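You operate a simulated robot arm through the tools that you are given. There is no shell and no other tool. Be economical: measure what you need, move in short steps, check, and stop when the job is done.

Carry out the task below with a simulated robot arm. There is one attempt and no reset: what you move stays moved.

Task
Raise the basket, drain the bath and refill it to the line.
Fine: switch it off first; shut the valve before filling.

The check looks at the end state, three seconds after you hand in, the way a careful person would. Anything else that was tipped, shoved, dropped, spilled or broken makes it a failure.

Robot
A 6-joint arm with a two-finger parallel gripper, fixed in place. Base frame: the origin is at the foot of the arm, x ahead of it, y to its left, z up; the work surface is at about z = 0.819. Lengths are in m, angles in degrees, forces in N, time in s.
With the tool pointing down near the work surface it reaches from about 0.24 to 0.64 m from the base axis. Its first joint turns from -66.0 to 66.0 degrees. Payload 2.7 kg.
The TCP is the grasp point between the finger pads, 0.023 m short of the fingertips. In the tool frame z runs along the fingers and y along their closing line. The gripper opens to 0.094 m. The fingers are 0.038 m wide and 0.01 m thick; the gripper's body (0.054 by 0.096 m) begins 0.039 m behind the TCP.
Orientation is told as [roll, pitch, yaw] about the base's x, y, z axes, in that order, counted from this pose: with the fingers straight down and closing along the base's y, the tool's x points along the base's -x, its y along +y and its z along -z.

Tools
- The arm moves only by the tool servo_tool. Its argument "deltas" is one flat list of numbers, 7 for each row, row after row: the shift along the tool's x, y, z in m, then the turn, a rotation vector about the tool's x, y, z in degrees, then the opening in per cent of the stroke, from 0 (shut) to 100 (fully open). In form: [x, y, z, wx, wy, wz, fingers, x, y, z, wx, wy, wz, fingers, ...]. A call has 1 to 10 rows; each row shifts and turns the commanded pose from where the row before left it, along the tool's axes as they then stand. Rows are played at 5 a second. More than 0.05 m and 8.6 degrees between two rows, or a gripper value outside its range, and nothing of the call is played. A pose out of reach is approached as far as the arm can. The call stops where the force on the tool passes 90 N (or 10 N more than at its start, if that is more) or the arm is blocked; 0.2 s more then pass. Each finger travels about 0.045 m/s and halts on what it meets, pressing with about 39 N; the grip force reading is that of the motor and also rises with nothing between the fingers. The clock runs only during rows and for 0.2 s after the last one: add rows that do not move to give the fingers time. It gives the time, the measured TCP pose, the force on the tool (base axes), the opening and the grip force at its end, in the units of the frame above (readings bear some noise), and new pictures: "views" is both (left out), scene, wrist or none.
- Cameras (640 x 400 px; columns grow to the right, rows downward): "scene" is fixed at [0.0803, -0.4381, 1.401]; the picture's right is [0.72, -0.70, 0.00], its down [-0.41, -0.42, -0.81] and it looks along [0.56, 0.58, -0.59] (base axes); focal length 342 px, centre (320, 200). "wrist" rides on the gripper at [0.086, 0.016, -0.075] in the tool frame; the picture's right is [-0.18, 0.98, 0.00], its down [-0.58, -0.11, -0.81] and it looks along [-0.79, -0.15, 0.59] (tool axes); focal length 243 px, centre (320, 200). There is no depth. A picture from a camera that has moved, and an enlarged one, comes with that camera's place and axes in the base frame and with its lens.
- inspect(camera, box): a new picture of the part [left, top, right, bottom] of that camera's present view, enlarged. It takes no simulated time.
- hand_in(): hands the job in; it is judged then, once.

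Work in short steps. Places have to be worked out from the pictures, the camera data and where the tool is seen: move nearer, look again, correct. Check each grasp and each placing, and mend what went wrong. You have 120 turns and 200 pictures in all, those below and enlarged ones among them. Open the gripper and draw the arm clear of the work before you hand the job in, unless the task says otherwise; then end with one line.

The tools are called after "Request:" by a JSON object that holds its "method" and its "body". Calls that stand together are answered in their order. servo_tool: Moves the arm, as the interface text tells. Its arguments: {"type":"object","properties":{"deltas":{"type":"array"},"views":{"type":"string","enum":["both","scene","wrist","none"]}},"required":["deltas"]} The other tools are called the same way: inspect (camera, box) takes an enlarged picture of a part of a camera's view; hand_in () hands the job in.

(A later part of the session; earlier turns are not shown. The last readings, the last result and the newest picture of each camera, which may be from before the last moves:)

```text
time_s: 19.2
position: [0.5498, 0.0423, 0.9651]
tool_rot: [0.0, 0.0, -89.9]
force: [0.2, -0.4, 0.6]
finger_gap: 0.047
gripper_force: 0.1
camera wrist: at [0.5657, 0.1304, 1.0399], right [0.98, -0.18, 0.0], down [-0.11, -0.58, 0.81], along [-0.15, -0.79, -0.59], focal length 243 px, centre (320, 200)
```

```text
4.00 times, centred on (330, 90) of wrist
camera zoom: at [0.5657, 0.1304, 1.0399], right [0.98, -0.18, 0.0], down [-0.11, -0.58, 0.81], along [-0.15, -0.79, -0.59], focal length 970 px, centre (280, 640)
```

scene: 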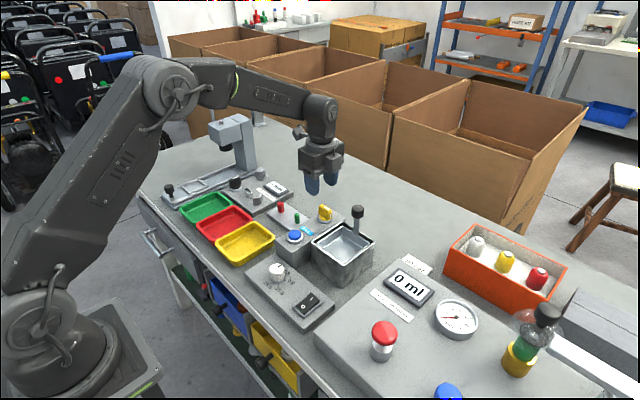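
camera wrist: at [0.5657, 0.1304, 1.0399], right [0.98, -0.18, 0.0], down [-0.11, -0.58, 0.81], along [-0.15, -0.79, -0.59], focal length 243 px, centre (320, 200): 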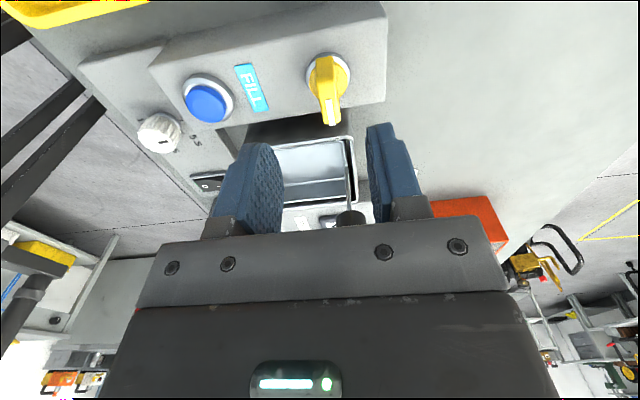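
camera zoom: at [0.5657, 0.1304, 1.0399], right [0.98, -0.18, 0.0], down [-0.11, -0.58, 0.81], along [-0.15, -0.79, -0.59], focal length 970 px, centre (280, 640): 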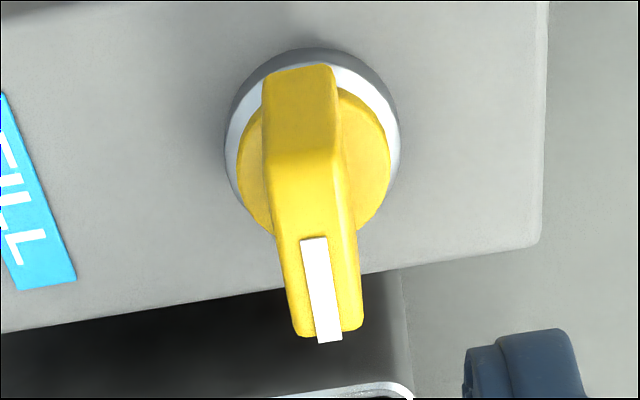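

Lever is exactly along -y (quarter turn), pivot about (0.554,0.040). The bath level is hidden, so I'll shift so that the wrist camera looks down along the gap at the near wall while it drains.

Request:
{"method": "servo_tool", "body": {"deltas": [0, 0, -0.02, 0, 0, 0, 50, -0.02, -0.035, 0, 0, 0, 0, 50, -0.02, -0.035, 0, 0, 0, 0, 50, -0.02, -0.036, 0, 0, 0, 0, 50, 0, 0, 0, 0, 0, 0, 50, 0, 0, 0, 0, 0, 0, 50, 0, 0, 0, 0, 0, 0, 50]}}

Request:
{"method": "inspect", "body": {"camera": "wrist", "box": [220, 0, 420, 160]}}

```text
time_s: 20.8
position: [0.4477, -0.0189, 0.986]
tool_rot: [-0.1, 0.0, -89.9]
force: [-0.3, 0.1, 0.6]
finger_gap: 0.047
gripper_force: 0.1
camera wrist: at [0.4637, 0.0701, 1.0602], right [0.98, -0.18, 0.0], down [-0.11, -0.58, 0.81], along [-0.15, -0.79, -0.59], focal length 243 px, centre (320, 200)
```

scene: 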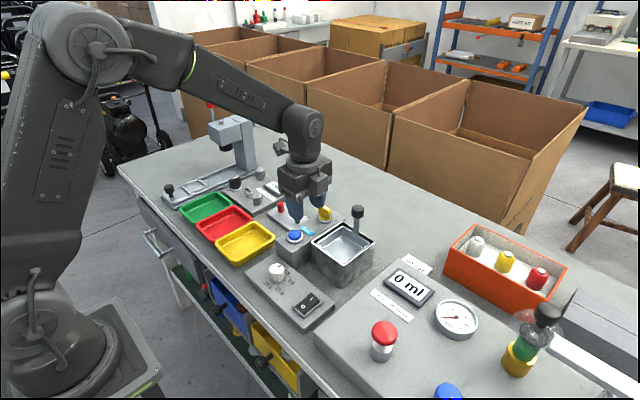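
wrist: 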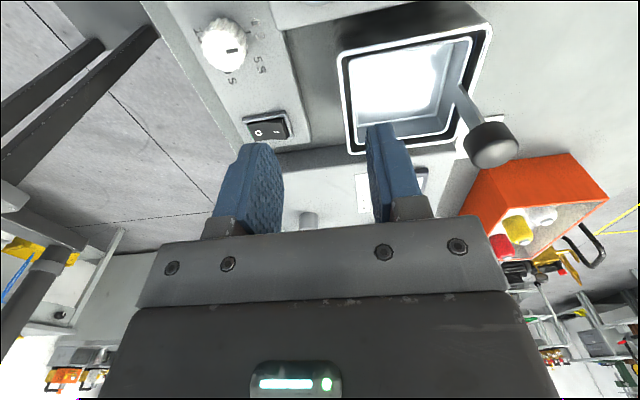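

```text
2.50 times, centred on (320, 80) of wrist
camera zoom: at [0.4637, 0.0701, 1.0602], right [0.98, -0.18, 0.0], down [-0.11, -0.58, 0.81], along [-0.15, -0.79, -0.59], focal length 606 px, centre (320, 500)
```

zoom: 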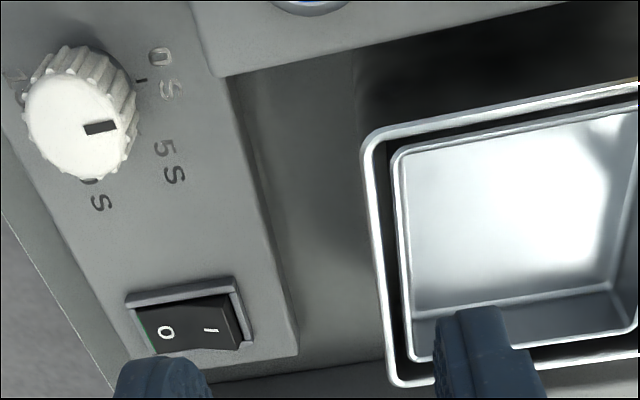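

The gap is dark; I'll let it drain two seconds more and zoom strongly on the gap.

Request:
{"method": "servo_tool", "body": {"deltas": [0, 0.025, 0, 0, 0, 0, 50, 0, 0.025, 0, 0, 0, 0, 50, 0, 0, 0, 0, 0, 0, 50, 0, 0, 0, 0, 0, 0, 50, 0, 0, 0, 0, 0, 0, 50, 0, 0, 0, 0, 0, 0, 50, 0, 0, 0, 0, 0, 0, 50, 0, 0, 0, 0, 0, 0, 50, 0, 0, 0, 0, 0, 0, 50, 0, 0, 0, 0, 0, 0, 50], "views": "none"}}

Request:
{"method": "inspect", "body": {"camera": "wrist", "box": [240, 0, 400, 130]}}

Request:
{"method": "inspect", "body": {"camera": "scene", "box": [355, 225, 380, 245]}}

```text
time_s: 23.0
position: [0.4954, -0.0186, 0.9848]
tool_rot: [0.0, 0.0, -90.0]
force: [0.0, 0.6, 0.2]
finger_gap: 0.0473
gripper_force: 0.0
```

```text
3.08 times, centred on (320, 65) of wrist
camera zoom: at [0.511, 0.0688, 1.0597], right [0.98, -0.18, 0.0], down [-0.11, -0.58, 0.81], along [-0.15, -0.79, -0.59], focal length 746 px, centre (320, 615)
```

zoom: 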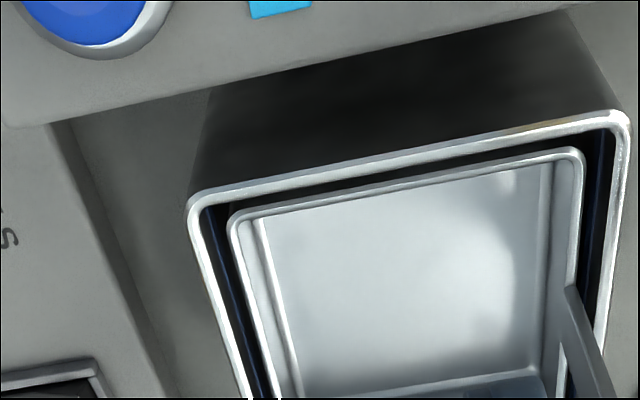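

```text
16.00 times, centred on (368, 235) of scene
camera zoom: at [0.0803, -0.4381, 1.401], right [0.72, -0.7, 0.0], down [-0.41, -0.42, -0.81], along [0.56, 0.58, -0.59], focal length 5467 px, centre (-440, -360)
```

zoom: 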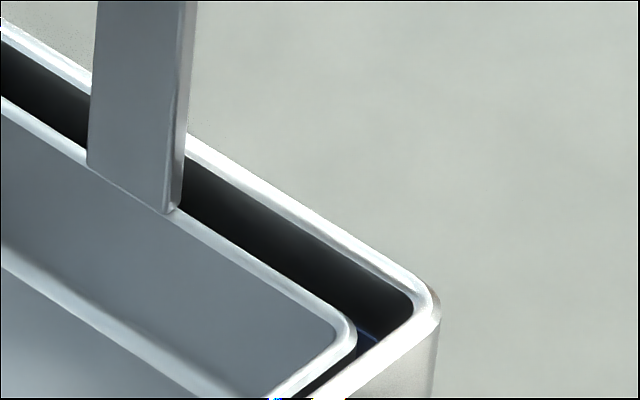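

The blue line shows in the gap, but the depth isn't visible. I'll tilt the camera to look more steeply down while it keeps draining.

Request:
{"method": "servo_tool", "body": {"deltas": [-0.03, 0, -0.02, 0, 0, 0, 50, -0.03, 0, 0, 0, 0, 0, 50, 0, 0, 0, 0, 8, 0, 50, 0, 0, 0, 0, 8, 0, 50, 0, 0, 0, 0, 8, 0, 50, 0, 0, 0, 0, 8, 0, 50, 0, 0, 0, 0, 8, 0, 50]}}

Request:
{"method": "inspect", "body": {"camera": "wrist", "box": [220, 0, 420, 160]}}

```text
time_s: 24.6
position: [0.4965, -0.0801, 1.0053]
tool_rot: [0.1, 40.2, -89.9]
force: [0.5, 0.3, 0.3]
finger_gap: 0.0469
gripper_force: 0.0
camera wrist: at [0.5112, -0.0594, 1.1183], right [0.98, -0.14, -0.12], down [-0.11, -0.96, 0.24], along [-0.15, -0.22, -0.96], focal length 243 px, centre (320, 200)
```

scene: 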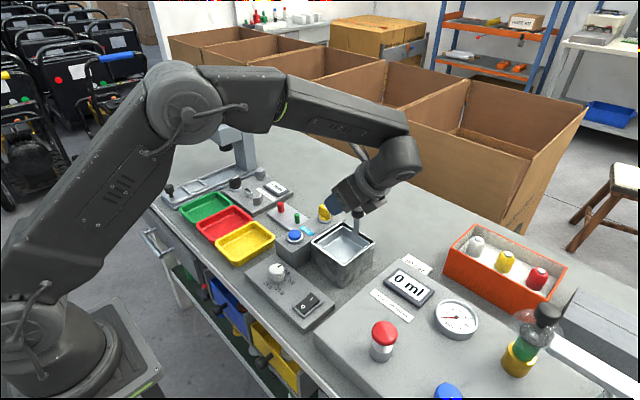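
wrist: 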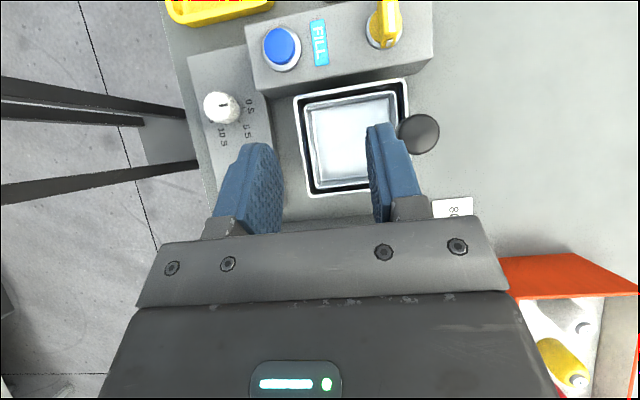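

```text
2.50 times, centred on (320, 80) of wrist
camera zoom: at [0.5112, -0.0594, 1.1183], right [0.98, -0.14, -0.12], down [-0.11, -0.96, 0.24], along [-0.15, -0.22, -0.96], focal length 606 px, centre (320, 500)
```

zoom: 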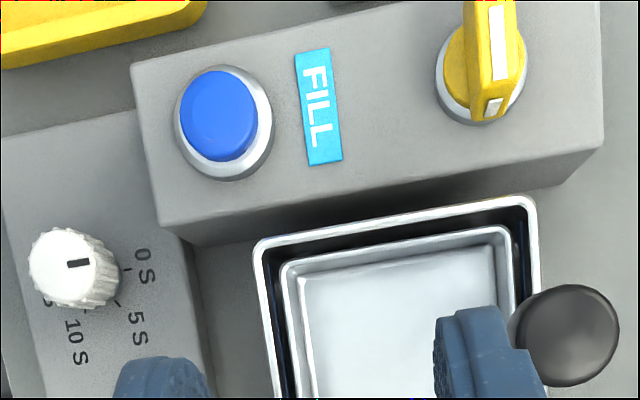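

Good overhead view. I'll zoom into the gap.

Request:
{"method": "inspect", "body": {"camera": "wrist", "box": [285, 75, 335, 115]}}

Request:
{"method": "inspect", "body": {"camera": "wrist", "box": [240, 10, 420, 100]}}

```text
10.00 times, centred on (310, 95) of wrist
camera zoom: at [0.5112, -0.0594, 1.1183], right [0.98, -0.14, -0.12], down [-0.11, -0.96, 0.24], along [-0.15, -0.22, -0.96], focal length 2426 px, centre (420, 1250)
```

zoom: 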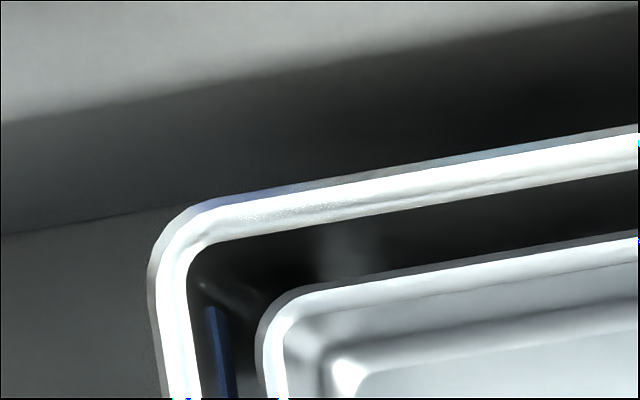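

```text
3.56 times, centred on (330, 55) of wrist
camera zoom: at [0.5112, -0.0594, 1.1183], right [0.98, -0.14, -0.12], down [-0.11, -0.96, 0.24], along [-0.15, -0.22, -0.96], focal length 863 px, centre (284, 716)
```

zoom: 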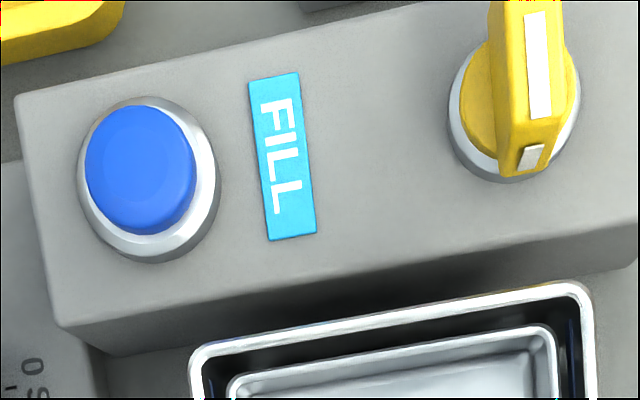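

Only dark empty gap is visible, no murky surface. I'll still give it more drain time while straightening and returning above the valve.

Request:
{"method": "servo_tool", "body": {"deltas": [0, 0, 0, 0, -8, 0, 50, 0, 0, 0, 0, -8, 0, 50, 0, 0, 0, 0, -8, 0, 50, 0, 0, 0, 0, -8, 0, 50, 0, 0, 0, 0, -8.2, 0, 50, 0.04, 0.019, 0, 0, 0, 0, 50, 0.04, 0.019, 0, 0, 0, 0, 50, 0.04, 0.0195, 0, 0, 0, 0, 50, 0, 0, 0.04, 0, 0, 0, 50, 0, 0, 0, 0, 0, 0, 50], "views": "none"}}

Request:
{"method": "servo_tool", "body": {"deltas": [0, 0, 0, 0, 0, 0, 50, 0, 0, 0, 0, 0, 0, 50, 0, 0, 0, 0, 0, 0, 50, 0, 0, 0, 0, 0, 0, 50, 0, 0, 0, 0, 0, 0, 50, 0, 0, 0, 0, 0, 0, 50, 0, 0, 0, 0, 0, 0, 50, 0, 0, 0, 0, 0, 0, 50, 0, 0, 0, 0, 0, 0, 50, 0, 0, 0, 0, 0, 0, 50], "views": "none"}}

Request:
{"method": "servo_tool", "body": {"deltas": [0, 0, 0, 0, 0, 0, 50, 0, 0, 0, 0, 0, 0, 50, 0, 0, 0, 0, 0, 0, 50, 0, 0, 0, 0, 0, 0, 50, 0, 0, 0, 0, 0, 0, 50, 0, 0, 0, 0, 0, 0, 50, 0, 0, 0, 0, 0, 0, 50, 0, 0, 0, 0, 0, 0, 50, 0, 0, 0, 0, 0, 0, 50, 0, 0, 0, 0, 0, 0, 50]}}

```text
time_s: 26.8
position: [0.553, 0.04, 0.9655]
tool_rot: [0.0, -0.2, -89.9]
force: [-0.2, 0.1, 0.8]
finger_gap: 0.0471
gripper_force: 0.1
```

```text
time_s: 29.0
position: [0.552, 0.0398, 0.9666]
tool_rot: [0.0, -0.2, -89.9]
force: [0.1, 0.5, 0.2]
finger_gap: 0.047
gripper_force: 0.1
```

```text
time_s: 31.2
position: [0.5517, 0.0393, 0.967]
tool_rot: [0.0, -0.1, -89.9]
force: [0.5, -1.4, 0.5]
finger_gap: 0.0468
gripper_force: 0.0
camera wrist: at [0.5679, 0.1283, 1.0407], right [0.98, -0.18, 0.0], down [-0.11, -0.58, 0.81], along [-0.15, -0.79, -0.59], focal length 243 px, centre (320, 200)
```

scene: 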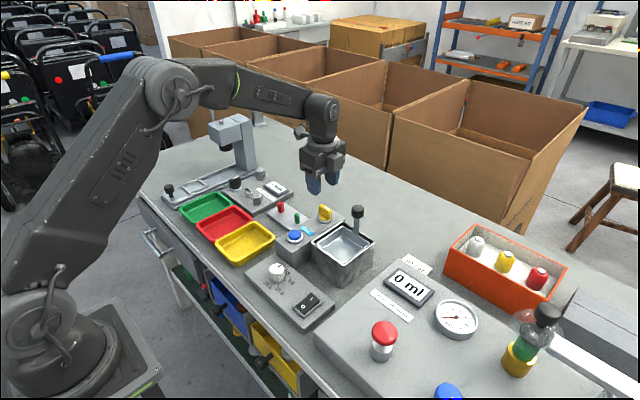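
wrist: 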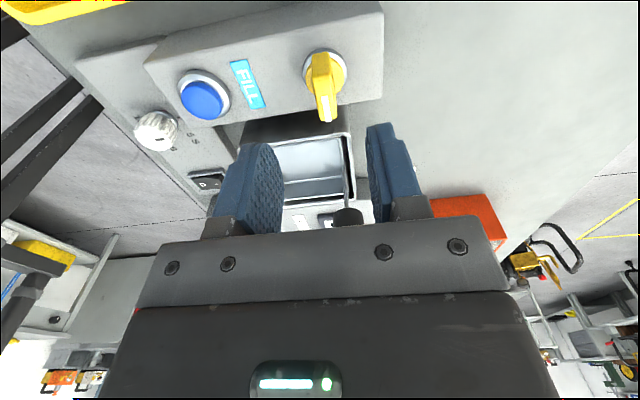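

About 13 s with the valve open. Now descend, regrip the lever and check the lateral force.

Request:
{"method": "servo_tool", "body": {"deltas": [0, 0.001, 0.04, 0, 0, 0, 50, 0, 0, 0.039, 0, 0, 0, 50, 0, 0, 0, 0, 0, 0, 0, 0, 0, 0, 0, 0, 0, 0, 0, 0, 0, 0, 0, 0, 0, 0, 0, 0, 0, 0, 0, 0], "views": "wrist"}}

```text
time_s: 32.6
position: [0.5567, 0.039, 0.8863]
tool_rot: [0.4, -0.2, -89.9]
force: [32.2, -0.6, -8.7]
finger_gap: 0.013
gripper_force: 45.3
camera wrist: at [0.5698, 0.1273, 0.9603], right [0.98, -0.18, 0.01], down [-0.11, -0.58, 0.81], along [-0.14, -0.79, -0.59], focal length 243 px, centre (320, 200)
```

wrist: 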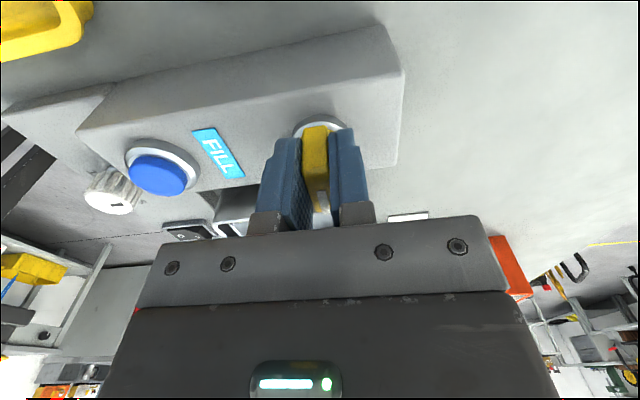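

Force of +32 N in x: shift +6 mm in x (tool y) to relieve, then start turning back counter-clockwise.

Request:
{"method": "servo_tool", "body": {"deltas": [0, 0.006, 0, 0, 0, 0, 0, 0, 0, 0, 0, 0, -8, 0, 0, 0, 0, 0, 0, -8, 0], "views": "none"}}

```text
time_s: 33.4
position: [0.5544, 0.037, 0.8869]
tool_rot: [-1.1, 0.0, -73.9]
force: [-52.5, -9.2, 23.5]
finger_gap: 0.0133
gripper_force: 44.5
```

Now pushed the other way (-52 N); pull back in x by 5 mm and lift 2 mm.

Request:
{"method": "servo_tool", "body": {"deltas": [0.0014, -0.005, -0.002, 0, 0, 0, 0], "views": "none"}}

```text
time_s: 33.8
position: [0.5549, 0.0386, 0.8845]
tool_rot: [-0.3, -0.1, -74.0]
force: [-10.9, -17.4, -10.5]
finger_gap: 0.0129
gripper_force: 45.3
```

Fine now. Continue turning back with short checks.

Request:
{"method": "servo_tool", "body": {"deltas": [-0.0015, -0.0015, 0.001, 0, 0, -8, 0, 0, 0, 0, 0, 0, -8, 0], "views": "none"}}

```text
time_s: 34.4
position: [0.5525, 0.0386, 0.8866]
tool_rot: [-0.3, -0.2, -57.8]
force: [-12.0, -12.4, -16.7]
finger_gap: 0.0131
gripper_force: 45.2
```

Request:
{"method": "servo_tool", "body": {"deltas": [0, -0.001, 0.001, 0, 0, -8, 0, 0, 0, 0, 0, 0, -8, 0], "views": "none"}}

```text
time_s: 35.0
position: [0.5503, 0.0371, 0.8866]
tool_rot: [-0.3, 0.1, -41.8]
force: [-14.0, -13.5, -13.4]
finger_gap: 0.0128
gripper_force: 45.0
```

Small steady forces; nudging along -tool y and turning on.

Request:
{"method": "servo_tool", "body": {"deltas": [0, -0.0025, 0.001, 0, 0, -8, 0, 0, 0, 0, 0, 0, -8, 0, 0, 0, 0, 0, 0, -8, 0]}}

```text
time_s: 35.8
position: [0.5508, 0.0353, 0.886]
tool_rot: [-0.2, 0.0, -17.8]
force: [-11.8, -12.6, -12.4]
finger_gap: 0.0131
gripper_force: 45.2
camera wrist: at [0.4727, 0.0796, 0.9603], right [0.48, 0.88, 0.0], down [0.52, -0.28, 0.81], along [0.71, -0.39, -0.59], focal length 243 px, centre (320, 200)
```

scene: 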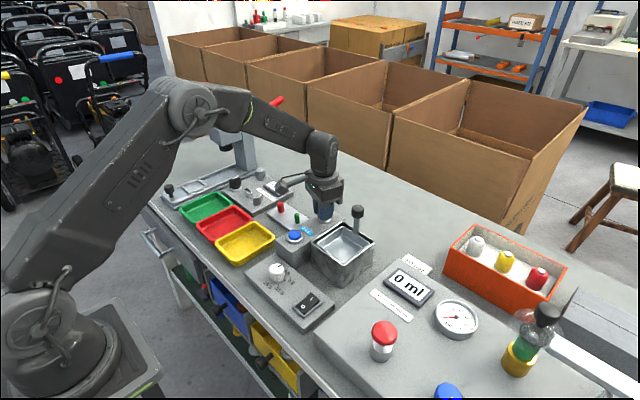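
wrist: 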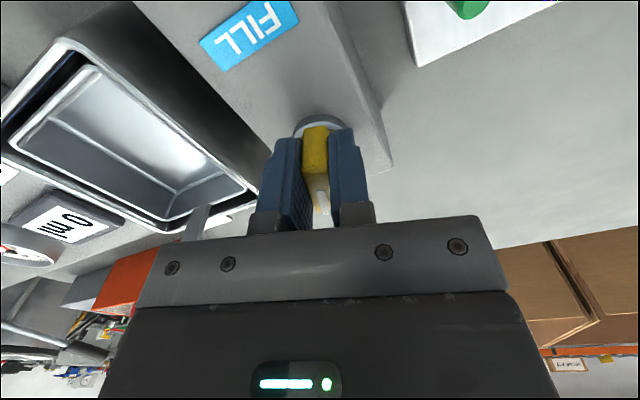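

About 18° remain; finish to just past zero to seat against the closed stop.

Request:
{"method": "servo_tool", "body": {"deltas": [0, -0.001, 0, 0, 0, -8, 0, 0, 0, 0, 0, 0, -8, 0, 0, 0, 0, 0, 0, -4, 0], "views": "none"}}

Request:
{"method": "servo_tool", "body": {"deltas": [0, 0, 0, 0, 0, 0, 50, 0, 0, 0, 0, 0, 0, 50, 0, 0, 0, 0, 0, 0, 50, 0, 0, -0.045, 0, 0, 0, 50, 0, 0, -0.035, 0, 0, 0, 50]}}

Request:
{"method": "inspect", "body": {"camera": "scene", "box": [290, 180, 390, 280]}}

Request:
{"method": "inspect", "body": {"camera": "wrist", "box": [270, 30, 390, 140]}}

```text
time_s: 36.6
position: [0.5501, 0.0349, 0.8862]
tool_rot: [-0.1, 0.1, 2.0]
force: [-15.0, -18.0, -3.5]
finger_gap: 0.013
gripper_force: 44.7
```

```text
time_s: 37.8
position: [0.5501, 0.0356, 0.9655]
tool_rot: [-0.2, 0.0, 2.1]
force: [0.3, 0.1, 0.0]
finger_gap: 0.047
gripper_force: 0.0
camera wrist: at [0.4617, 0.0496, 1.0392], right [0.15, 0.99, 0.0], down [0.59, -0.09, 0.81], along [0.8, -0.12, -0.59], focal length 243 px, centre (320, 200)
```

scene: 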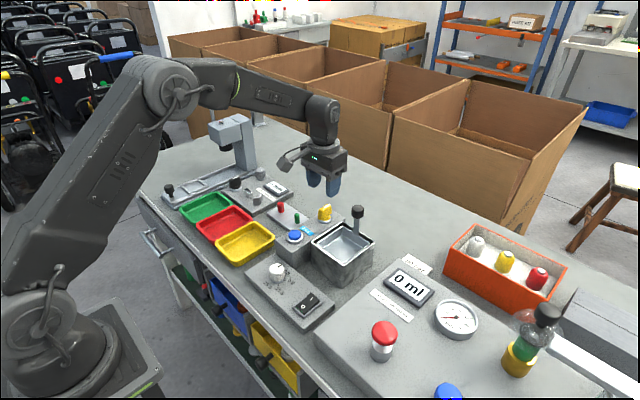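
wrist: 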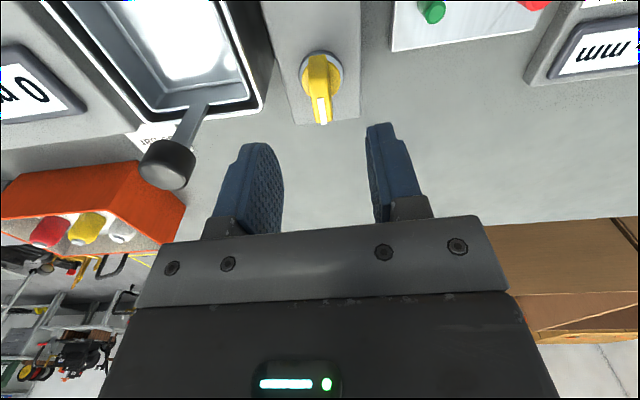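

```text
4.00 times, centred on (340, 230) of scene
camera zoom: at [0.0803, -0.4381, 1.401], right [0.72, -0.7, 0.0], down [-0.41, -0.42, -0.81], along [0.56, 0.58, -0.59], focal length 1367 px, centre (240, 80)
```

zoom: 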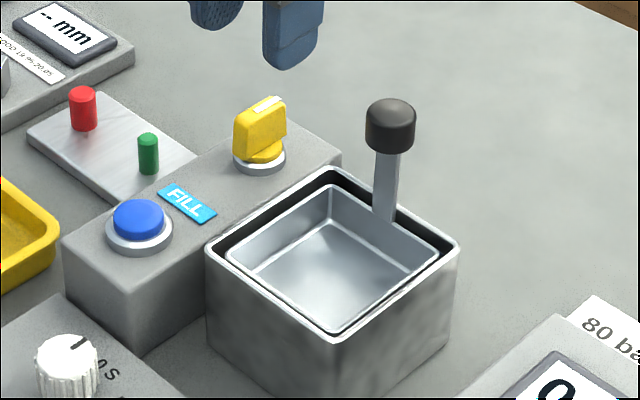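

```text
3.64 times, centred on (330, 85) of wrist
camera zoom: at [0.4617, 0.0496, 1.0392], right [0.15, 0.99, 0.0], down [0.59, -0.09, 0.81], along [0.8, -0.12, -0.59], focal length 882 px, centre (284, 618)
```

zoom: 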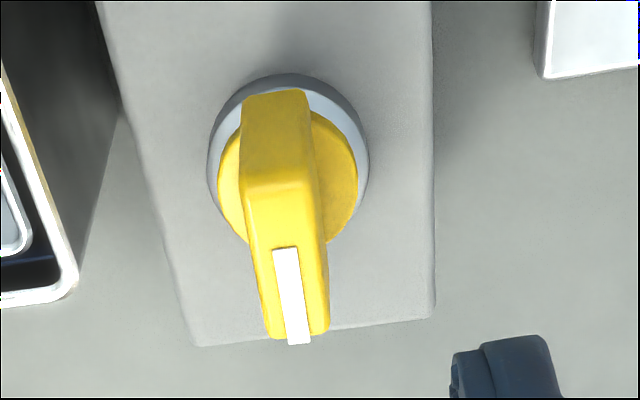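

Valve is shut again, as at the start. Next I close the fingers and go above the FILL button at about (0.4545,0.036).

Request:
{"method": "servo_tool", "body": {"deltas": [0.032, -0.001, 0.005, 0, 0, -2, 0, 0.032, 0, 0.01, 0, 0, 0, 0, 0.032, 0, 0.01, 0, 0, 0, 0, 0, 0, 0.02, 0, 0, 0, 0, 0, 0, 0, 0, 0, 0, 0]}}

Request:
{"method": "inspect", "body": {"camera": "scene", "box": [270, 190, 370, 270]}}

```text
time_s: 39.0
position: [0.4548, 0.0277, 0.9222]
tool_rot: [-0.2, 0.0, 4.1]
force: [0.6, 0.0, -0.1]
finger_gap: 0.0002
gripper_force: 39.1
camera wrist: at [0.3663, 0.0396, 0.996], right [0.11, 0.99, 0.0], down [0.59, -0.06, 0.81], along [0.8, -0.09, -0.59], focal length 243 px, centre (320, 200)
```

scene: 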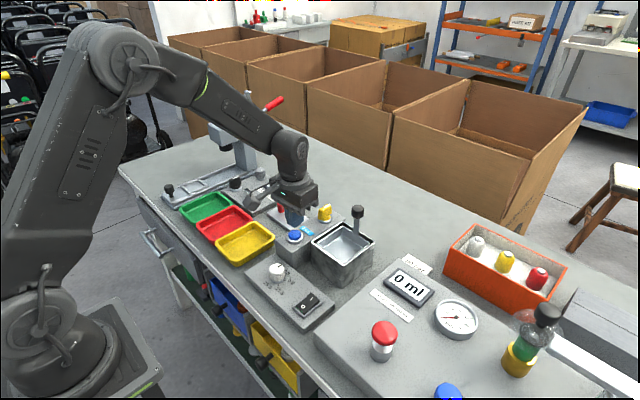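
wrist: 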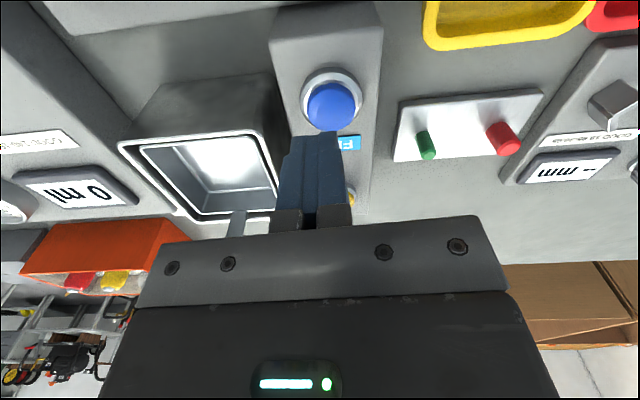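

```text
5.00 times, centred on (320, 230) of scene
camera zoom: at [0.0803, -0.4381, 1.401], right [0.72, -0.7, 0.0], down [-0.41, -0.42, -0.81], along [0.56, 0.58, -0.59], focal length 1708 px, centre (320, 50)
```

zoom: 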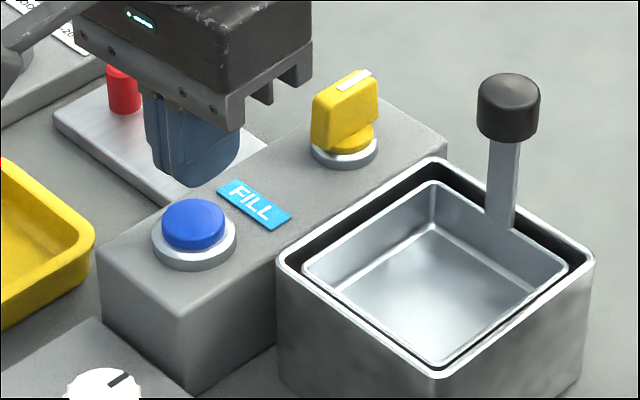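

Button re-solved at (0.455,0.037,0.86); I'm 9 mm off in y and 4° in yaw. Correct and descend close.

Request:
{"method": "servo_tool", "body": {"deltas": [0, 0.0095, 0, 0, 0, 4, 0, 0, 0, 0.025, 0, 0, 0, 0]}}

Request:
{"method": "inspect", "body": {"camera": "scene", "box": [270, 190, 370, 270]}}

```text
time_s: 39.6
position: [0.4543, 0.0396, 0.8962]
tool_rot: [-0.2, 0.0, 0.0]
force: [-1.3, 0.7, -0.2]
finger_gap: 0.0
gripper_force: 38.9
camera wrist: at [0.3666, 0.0572, 0.9703], right [0.18, 0.98, 0.0], down [0.58, -0.11, 0.81], along [0.79, -0.15, -0.59], focal length 243 px, centre (320, 200)
```

scene: 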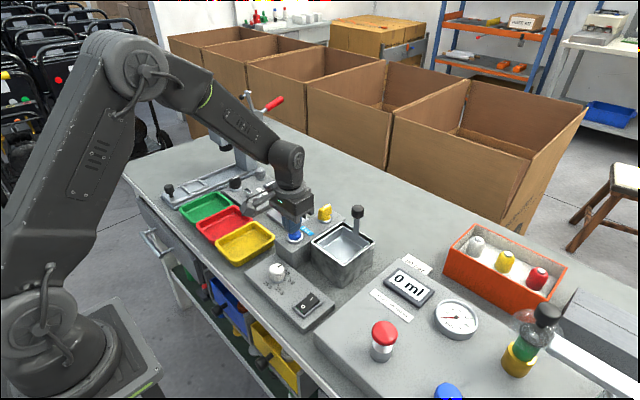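
wrist: 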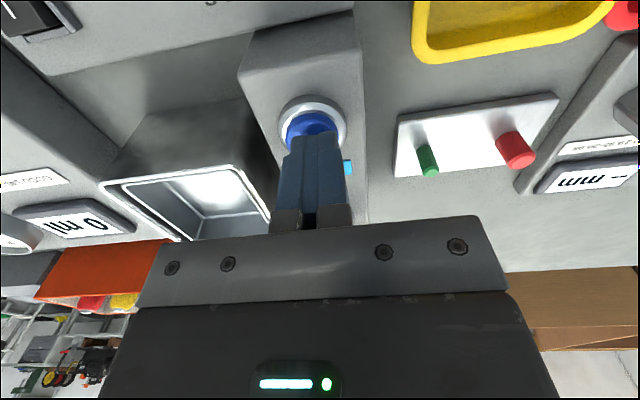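

```text
5.00 times, centred on (320, 230) of scene
camera zoom: at [0.0803, -0.4381, 1.401], right [0.72, -0.7, 0.0], down [-0.41, -0.42, -0.81], along [0.56, 0.58, -0.59], focal length 1708 px, centre (320, 50)
```

zoom: 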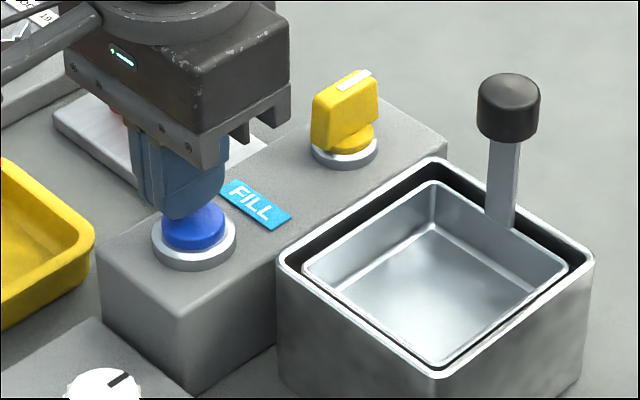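

The tip is over the button. I'll press down gently in 3 mm steps and watch force and the bath.

Request:
{"method": "servo_tool", "body": {"deltas": [0, -0.001, 0.006, 0, 0, 0, 0, 0, 0, 0.003, 0, 0, 0, 0, 0, 0, 0.003, 0, 0, 0, 0], "views": "none"}}

Request:
{"method": "inspect", "body": {"camera": "scene", "box": [270, 190, 390, 290]}}

```text
time_s: 40.4
position: [0.4535, 0.0371, 0.8844]
tool_rot: [-0.3, 0.0, 0.1]
force: [-3.2, -0.1, 10.7]
finger_gap: 0.0002
gripper_force: 39.2
```

```text
4.00 times, centred on (330, 240) of scene
camera zoom: at [0.08, -0.4382, 1.401], right [0.72, -0.7, 0.0], down [-0.41, -0.42, -0.81], along [0.56, 0.58, -0.59], focal length 1367 px, centre (280, 40)
```

zoom: 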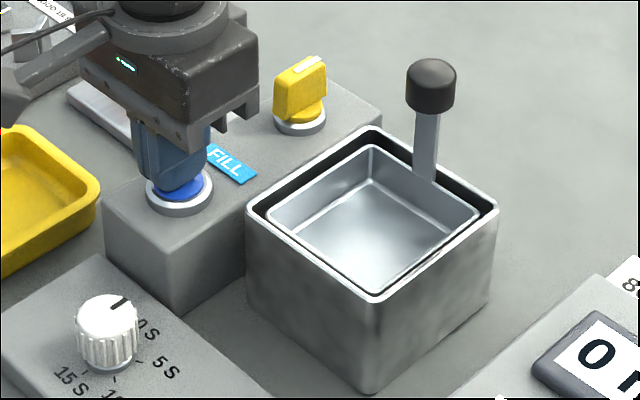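

Contact with 11 N. Press 3 mm more and hold about a second.

Request:
{"method": "servo_tool", "body": {"deltas": [0, 0, 0.003, 0, 0, 0, 0, 0, 0, 0, 0, 0, 0, 0, 0, 0, 0, 0, 0, 0, 0], "views": "none"}}

Request:
{"method": "inspect", "body": {"camera": "scene", "box": [270, 190, 390, 290]}}

Request:
{"method": "inspect", "body": {"camera": "scene", "box": [335, 215, 380, 250]}}

```text
time_s: 41.2
position: [0.455, 0.0374, 0.8812]
tool_rot: [-0.3, -0.1, 0.1]
force: [-7.8, 0.5, 33.6]
finger_gap: 0.0
gripper_force: 38.8
```

```text
4.00 times, centred on (330, 240) of scene
camera zoom: at [0.0796, -0.4382, 1.401], right [0.72, -0.7, 0.0], down [-0.41, -0.42, -0.81], along [0.56, 0.58, -0.59], focal length 1367 px, centre (280, 40)
```

zoom: 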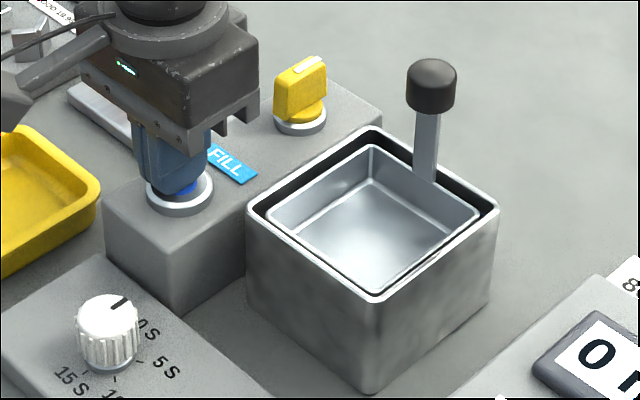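

```text
11.43 times, centred on (358, 232) of scene
camera zoom: at [0.0796, -0.4382, 1.401], right [0.72, -0.7, 0.0], down [-0.41, -0.42, -0.81], along [0.56, 0.58, -0.59], focal length 3905 px, centre (-109, -171)
```

zoom: 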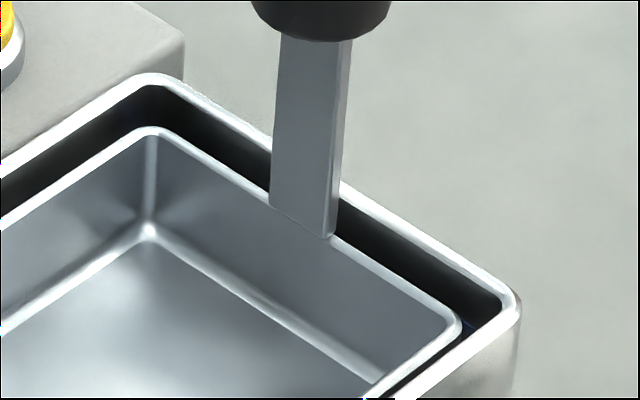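

Button is down at 34 N. Hold another second and look again.

Request:
{"method": "servo_tool", "body": {"deltas": [0, 0, 0.001, 0, 0, 0, 0, 0, 0, 0, 0, 0, 0, 0, 0, 0, 0, 0, 0, 0, 0, 0, 0, 0, 0, 0, 0, 0], "views": "none"}}

Request:
{"method": "inspect", "body": {"camera": "scene", "box": [300, 200, 390, 275]}}

```text
time_s: 42.2
position: [0.4549, 0.0376, 0.8827]
tool_rot: [0.0, -0.3, 0.1]
force: [-11.4, 3.0, 43.1]
finger_gap: 0.0
gripper_force: 39.0
```

```text
5.33 times, centred on (345, 238) of scene
camera zoom: at [0.0794, -0.4381, 1.401], right [0.72, -0.7, 0.0], down [-0.41, -0.42, -0.81], along [0.56, 0.58, -0.59], focal length 1822 px, centre (187, 0)
```

zoom: 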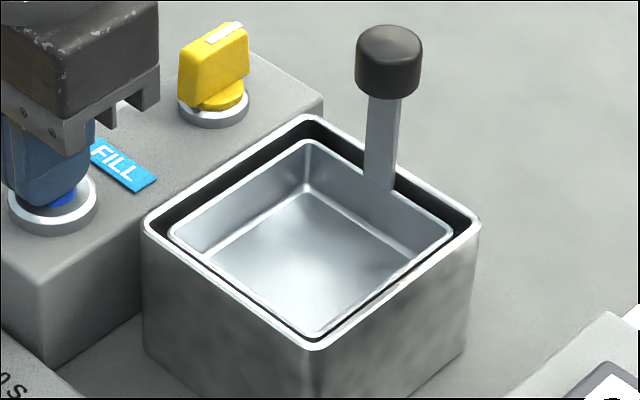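

No visible water yet. I'll hold another second and check both the wrist view of the tank and the scene gap.

Request:
{"method": "servo_tool", "body": {"deltas": [0, 0, 0, 0, 0, 0, 0, 0, 0, 0, 0, 0, 0, 0, 0, 0, 0, 0, 0, 0, 0, 0, 0, 0, 0, 0, 0, 0], "views": "none"}}

Request:
{"method": "inspect", "body": {"camera": "wrist", "box": [90, 90, 290, 250]}}

Request:
{"method": "inspect", "body": {"camera": "scene", "box": [335, 215, 380, 250]}}

```text
time_s: 43.2
position: [0.4535, 0.0382, 0.8834]
tool_rot: [-0.1, -0.3, 0.1]
force: [-10.2, 4.0, 42.4]
finger_gap: 0.0002
gripper_force: 38.9
```

```text
2.50 times, centred on (190, 170) of wrist
camera zoom: at [0.3666, 0.0554, 0.956], right [0.18, 0.98, 0.0], down [0.58, -0.11, 0.81], along [0.8, -0.15, -0.59], focal length 606 px, centre (645, 275)
```

zoom: 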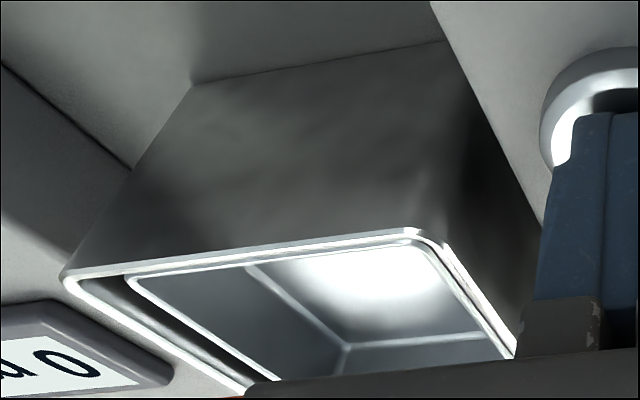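

```text
11.43 times, centred on (358, 232) of scene
camera zoom: at [0.0795, -0.4381, 1.401], right [0.72, -0.7, 0.0], down [-0.41, -0.42, -0.81], along [0.56, 0.58, -0.59], focal length 3905 px, centre (-109, -171)
```

zoom: 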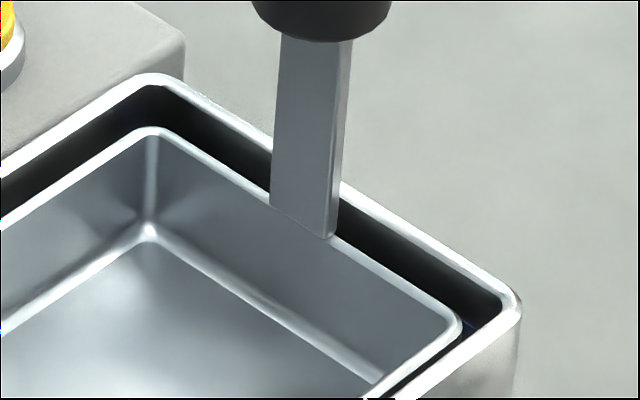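

I can't tell the level from here. Releasing and taking a steep overhead look into the gap.

Request:
{"method": "servo_tool", "body": {"deltas": [0, 0, -0.045, 0, 0, 0, 0, 0, 0, -0.045, 0, 0, 0, 0, 0, -0.02, -0.04, 0, 0, 0, 0, -0.01, -0.035, 0, 0, 8, 0, 0, -0.01, -0.03, 0, 0, 8, 0, 0, 0, 0, 0, 0, 8, 0, 0, 0, 0, 0, 0, 8, 0, 0, 0, 0, 0, 0, 8, 0, 0]}}

Request:
{"method": "inspect", "body": {"camera": "wrist", "box": [220, 0, 420, 160]}}

```text
time_s: 45.0
position: [0.4752, -0.0473, 1.0075]
tool_rot: [-0.1, 40.0, 0.0]
force: [-0.1, 0.3, -0.3]
finger_gap: 0.0
gripper_force: 39.2
camera wrist: at [0.4559, -0.029, 1.1208], right [0.14, 0.98, -0.12], down [0.96, -0.11, 0.24], along [0.23, -0.15, -0.96], focal length 243 px, centre (320, 200)
```

scene: 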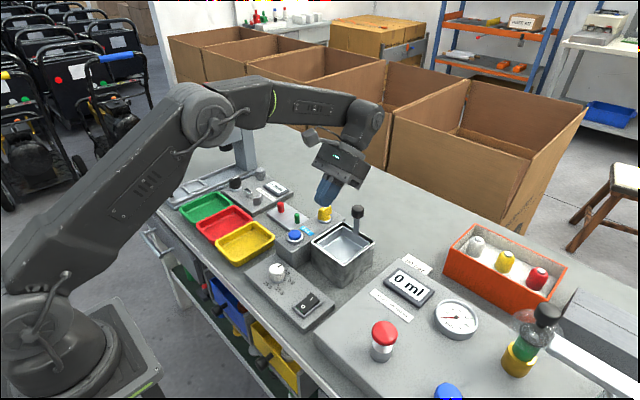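
wrist: 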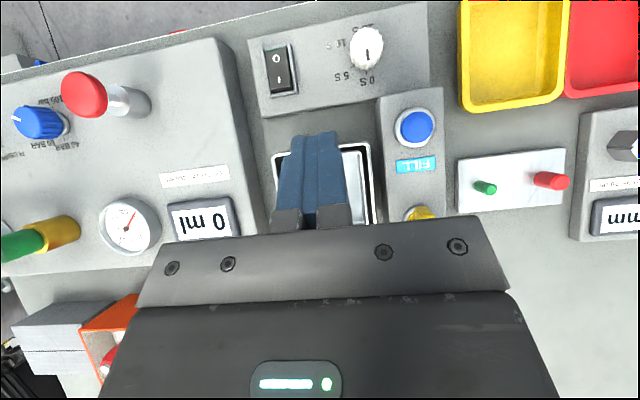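

```text
2.50 times, centred on (320, 80) of wrist
camera zoom: at [0.4559, -0.029, 1.1208], right [0.14, 0.98, -0.12], down [0.96, -0.11, 0.24], along [0.23, -0.15, -0.96], focal length 606 px, centre (320, 500)
```

zoom: 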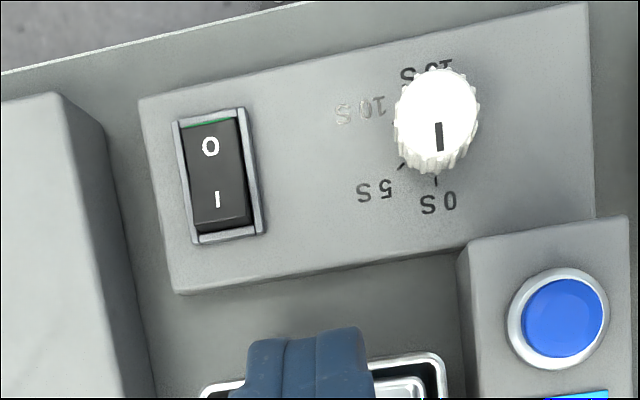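

The fingers hide the tank; shift +x and +y so that it appears beside them.

Request:
{"method": "servo_tool", "body": {"deltas": [-0.023, 0.025, -0.0193, 0, 0, 0, 0, -0.023, 0.025, -0.0193, 0, 0, 0, 0]}}

Request:
{"method": "inspect", "body": {"camera": "wrist", "box": [180, 20, 310, 130]}}

```text
time_s: 45.6
position: [0.5013, 0.0014, 0.9934]
tool_rot: [-0.2, 39.8, 0.0]
force: [-0.9, -0.6, -0.5]
finger_gap: 0.0
gripper_force: 39.1
out of reach, approached as far as the arm can: row 1, 2
camera wrist: at [0.4823, 0.0198, 1.1052], right [0.14, 0.98, -0.12], down [0.96, -0.11, 0.25], along [0.23, -0.15, -0.96], focal length 243 px, centre (320, 200)
```

scene: 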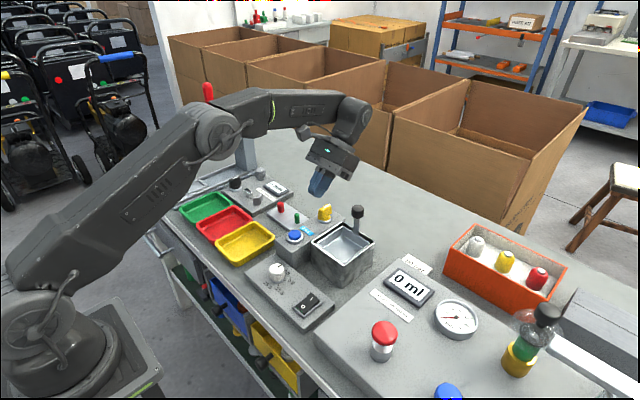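
wrist: 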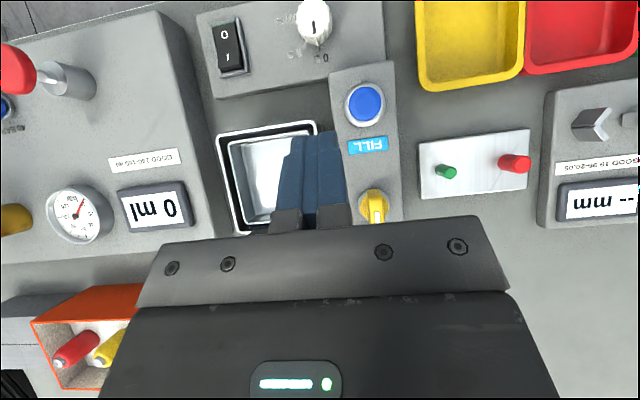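

```text
3.64 times, centred on (245, 75) of wrist
camera zoom: at [0.4823, 0.0198, 1.1052], right [0.14, 0.98, -0.12], down [0.96, -0.11, 0.25], along [0.23, -0.15, -0.96], focal length 882 px, centre (593, 654)
```

zoom: 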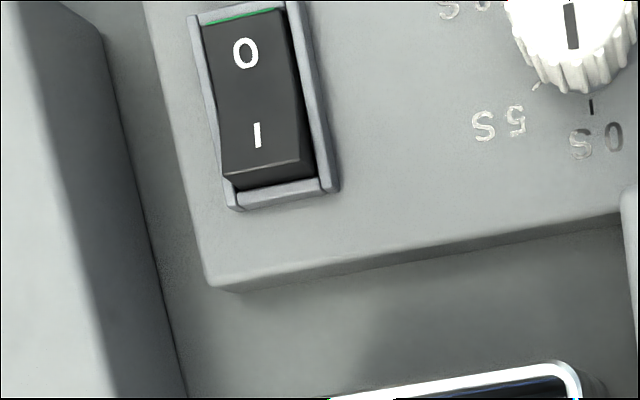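

Near the reach limit but the gap is visible. Zoom in on it.

Request:
{"method": "inspect", "body": {"camera": "wrist", "box": [210, 115, 290, 185]}}

Request:
{"method": "inspect", "body": {"camera": "wrist", "box": [210, 175, 270, 240]}}

```text
5.71 times, centred on (250, 150) of wrist
camera zoom: at [0.4823, 0.0198, 1.1052], right [0.14, 0.98, -0.12], down [0.96, -0.11, 0.25], along [0.23, -0.15, -0.96], focal length 1386 px, centre (720, 486)
```

zoom: 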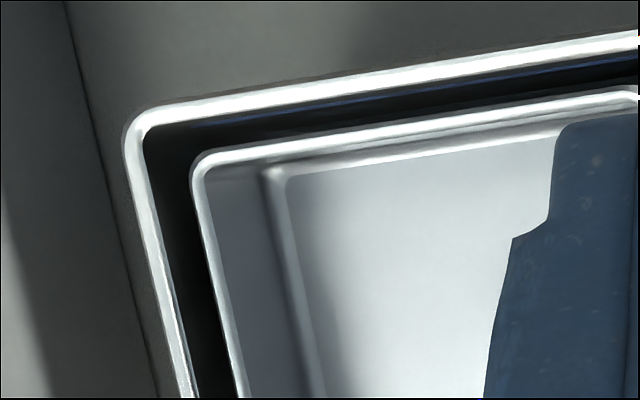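

```text
6.15 times, centred on (240, 208) of wrist
camera zoom: at [0.4823, 0.0198, 1.1052], right [0.14, 0.98, -0.12], down [0.96, -0.11, 0.25], along [0.23, -0.15, -0.96], focal length 1493 px, centre (812, 154)
```

zoom: 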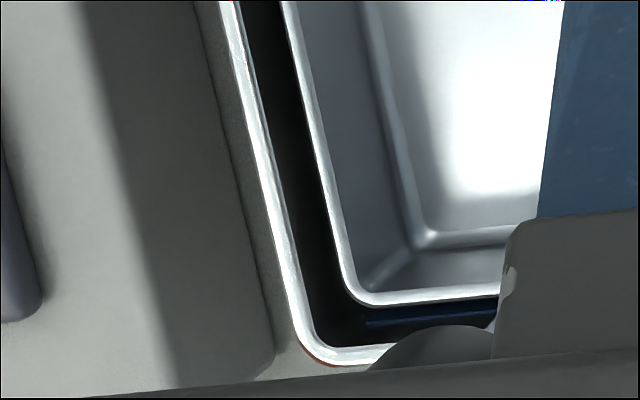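

No water visible at the line yet. Pressing with the tool yawed -90° would let the wrist camera look along the gap while filling. First I straighten up and yaw back over the button.

Request:
{"method": "servo_tool", "body": {"deltas": [0.023, 0, 0.0193, 0, 0, 0, 0, 0, 0, 0, 0, -8, 0, 0, 0, 0, 0, 0, -8, 0, 0, 0, 0, 0, 0, -8, 0, 0, 0, 0, 0, 0, -8, 0, 0, 0, 0, 0, 0, -8, 0, 0], "views": "none"}}

Request:
{"method": "servo_tool", "body": {"deltas": [0, 0, 0, 0, 0, 8.5, 0, 0, 0, 0, 0, 0, 8.5, 0, 0, 0, 0, 0, 0, 8.5, 0, 0, 0, 0, 0, 0, 8.5, 0, 0, 0, 0, 0, 0, 8.5, 0, 0, 0, 0, 0, 0, 8.5, 0, 0, 0, 0, 0, 0, 8.5, 0, 0, 0, 0, 0, 0, 8.5, 0, 0, 0, 0, 0, 0, 8.5, 0, 0, 0, 0, 0, 0, 8.5, 0], "views": "none"}}

```text
time_s: 47.0
position: [0.4692, 0.002, 0.993]
tool_rot: [-0.3, 0.0, 0.1]
force: [-0.4, -0.5, -0.2]
finger_gap: 0.0001
gripper_force: 39.4
```

```text
time_s: 49.2
position: [0.4699, 0.0027, 0.9943]
tool_rot: [0.0, -0.2, -85.1]
force: [0.7, 0.4, -0.1]
finger_gap: 0.0001
gripper_force: 39.1
```

Now finish the yaw and move over the button.

Request:
{"method": "servo_tool", "body": {"deltas": [0, 0, 0, 0, 0, 5, 0, 0.034, -0.0155, 0.02, 0, 0, 0, 0, 0, 0, 0.045, 0, 0, 0, 0, 0, 0, 0.03, 0, 0, 0, 0]}}

Request:
{"method": "inspect", "body": {"camera": "wrist", "box": [270, 80, 470, 230]}}

Request:
{"method": "inspect", "body": {"camera": "scene", "box": [270, 190, 390, 290]}}

```text
time_s: 50.2
position: [0.4521, 0.0376, 0.8952]
tool_rot: [0.1, -0.1, -90.0]
force: [-0.1, -0.2, -0.5]
finger_gap: 0.0001
gripper_force: 39.5
camera wrist: at [0.468, 0.125, 0.9692], right [0.98, -0.18, 0.0], down [-0.11, -0.58, 0.81], along [-0.15, -0.79, -0.59], focal length 243 px, centre (320, 200)
```

scene: 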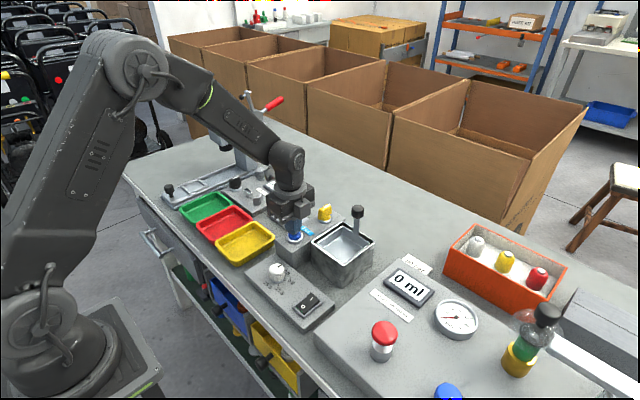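
wrist: 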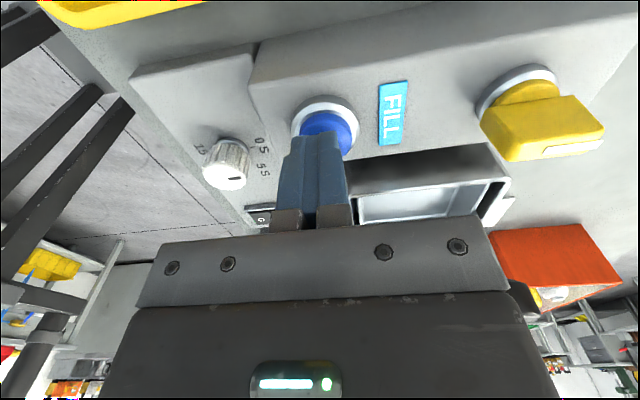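

```text
2.67 times, centred on (370, 155) of wrist
camera zoom: at [0.468, 0.125, 0.9692], right [0.98, -0.18, 0.0], down [-0.11, -0.58, 0.81], along [-0.15, -0.79, -0.59], focal length 647 px, centre (187, 320)
```

zoom: 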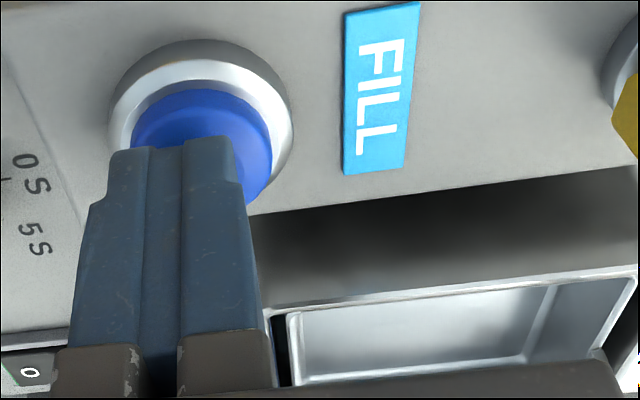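

```text
4.00 times, centred on (330, 240) of scene
camera zoom: at [0.0803, -0.4381, 1.401], right [0.72, -0.7, 0.0], down [-0.41, -0.42, -0.81], along [0.56, 0.58, -0.59], focal length 1367 px, centre (280, 40)
```

zoom: 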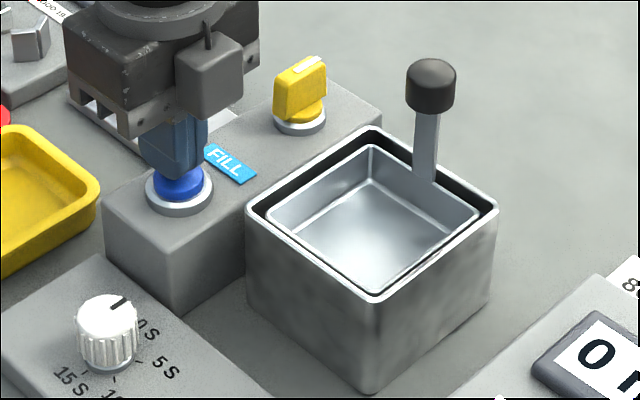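

Tip is over the button. Press and hold ~2 s, then check both views.

Request:
{"method": "servo_tool", "body": {"deltas": [-0.001, 0.002, 0.009, 0, 0, 0, 0, 0, 0, 0.007, 0, 0, 0, 0, 0, 0, 0, 0, 0, 0, 0, 0, 0, 0, 0, 0, 0, 0, 0, 0, 0, 0, 0, 0, 0, 0, 0, 0, 0, 0, 0, 0, 0, 0, 0, 0, 0, 0, 0, 0, 0, 0, 0, 0, 0, 0, 0, 0, 0, 0, 0, 0, 0], "views": "none"}}

Request:
{"method": "inspect", "body": {"camera": "wrist", "box": [340, 130, 520, 240]}}

Request:
{"method": "inspect", "body": {"camera": "scene", "box": [300, 205, 390, 265]}}

```text
time_s: 52.2
position: [0.4553, 0.0351, 0.8818]
tool_rot: [0.1, -0.2, -89.9]
force: [-6.5, 3.5, 29.4]
finger_gap: 0.0
gripper_force: 38.9
```

```text
3.56 times, centred on (430, 185) of wrist
camera zoom: at [0.4708, 0.1237, 0.9562], right [0.98, -0.18, 0.0], down [-0.11, -0.58, 0.81], along [-0.15, -0.79, -0.59], focal length 863 px, centre (-71, 253)
```

zoom: 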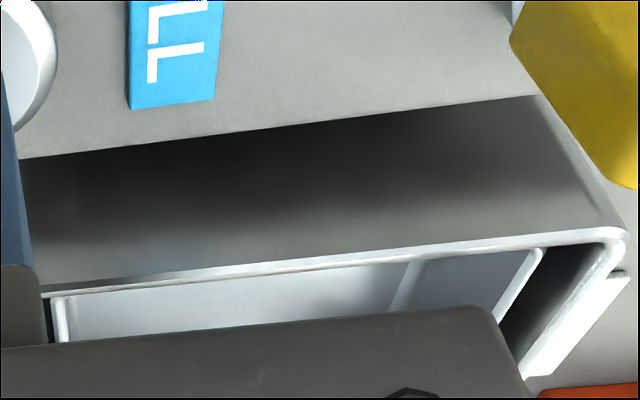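

```text
6.67 times, centred on (345, 235) of scene
camera zoom: at [0.0797, -0.4381, 1.401], right [0.72, -0.7, 0.0], down [-0.41, -0.42, -0.81], along [0.56, 0.58, -0.59], focal length 2278 px, centre (153, -33)
```

zoom: 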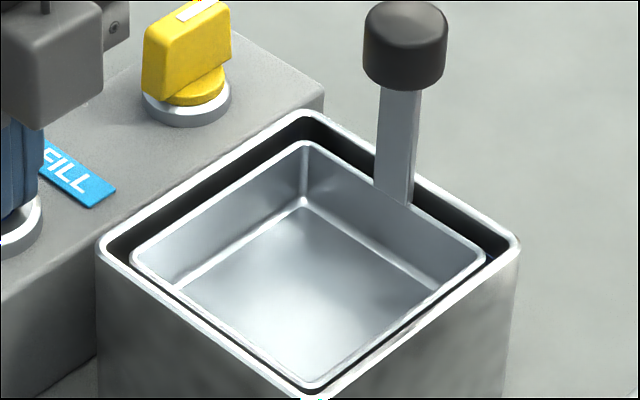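

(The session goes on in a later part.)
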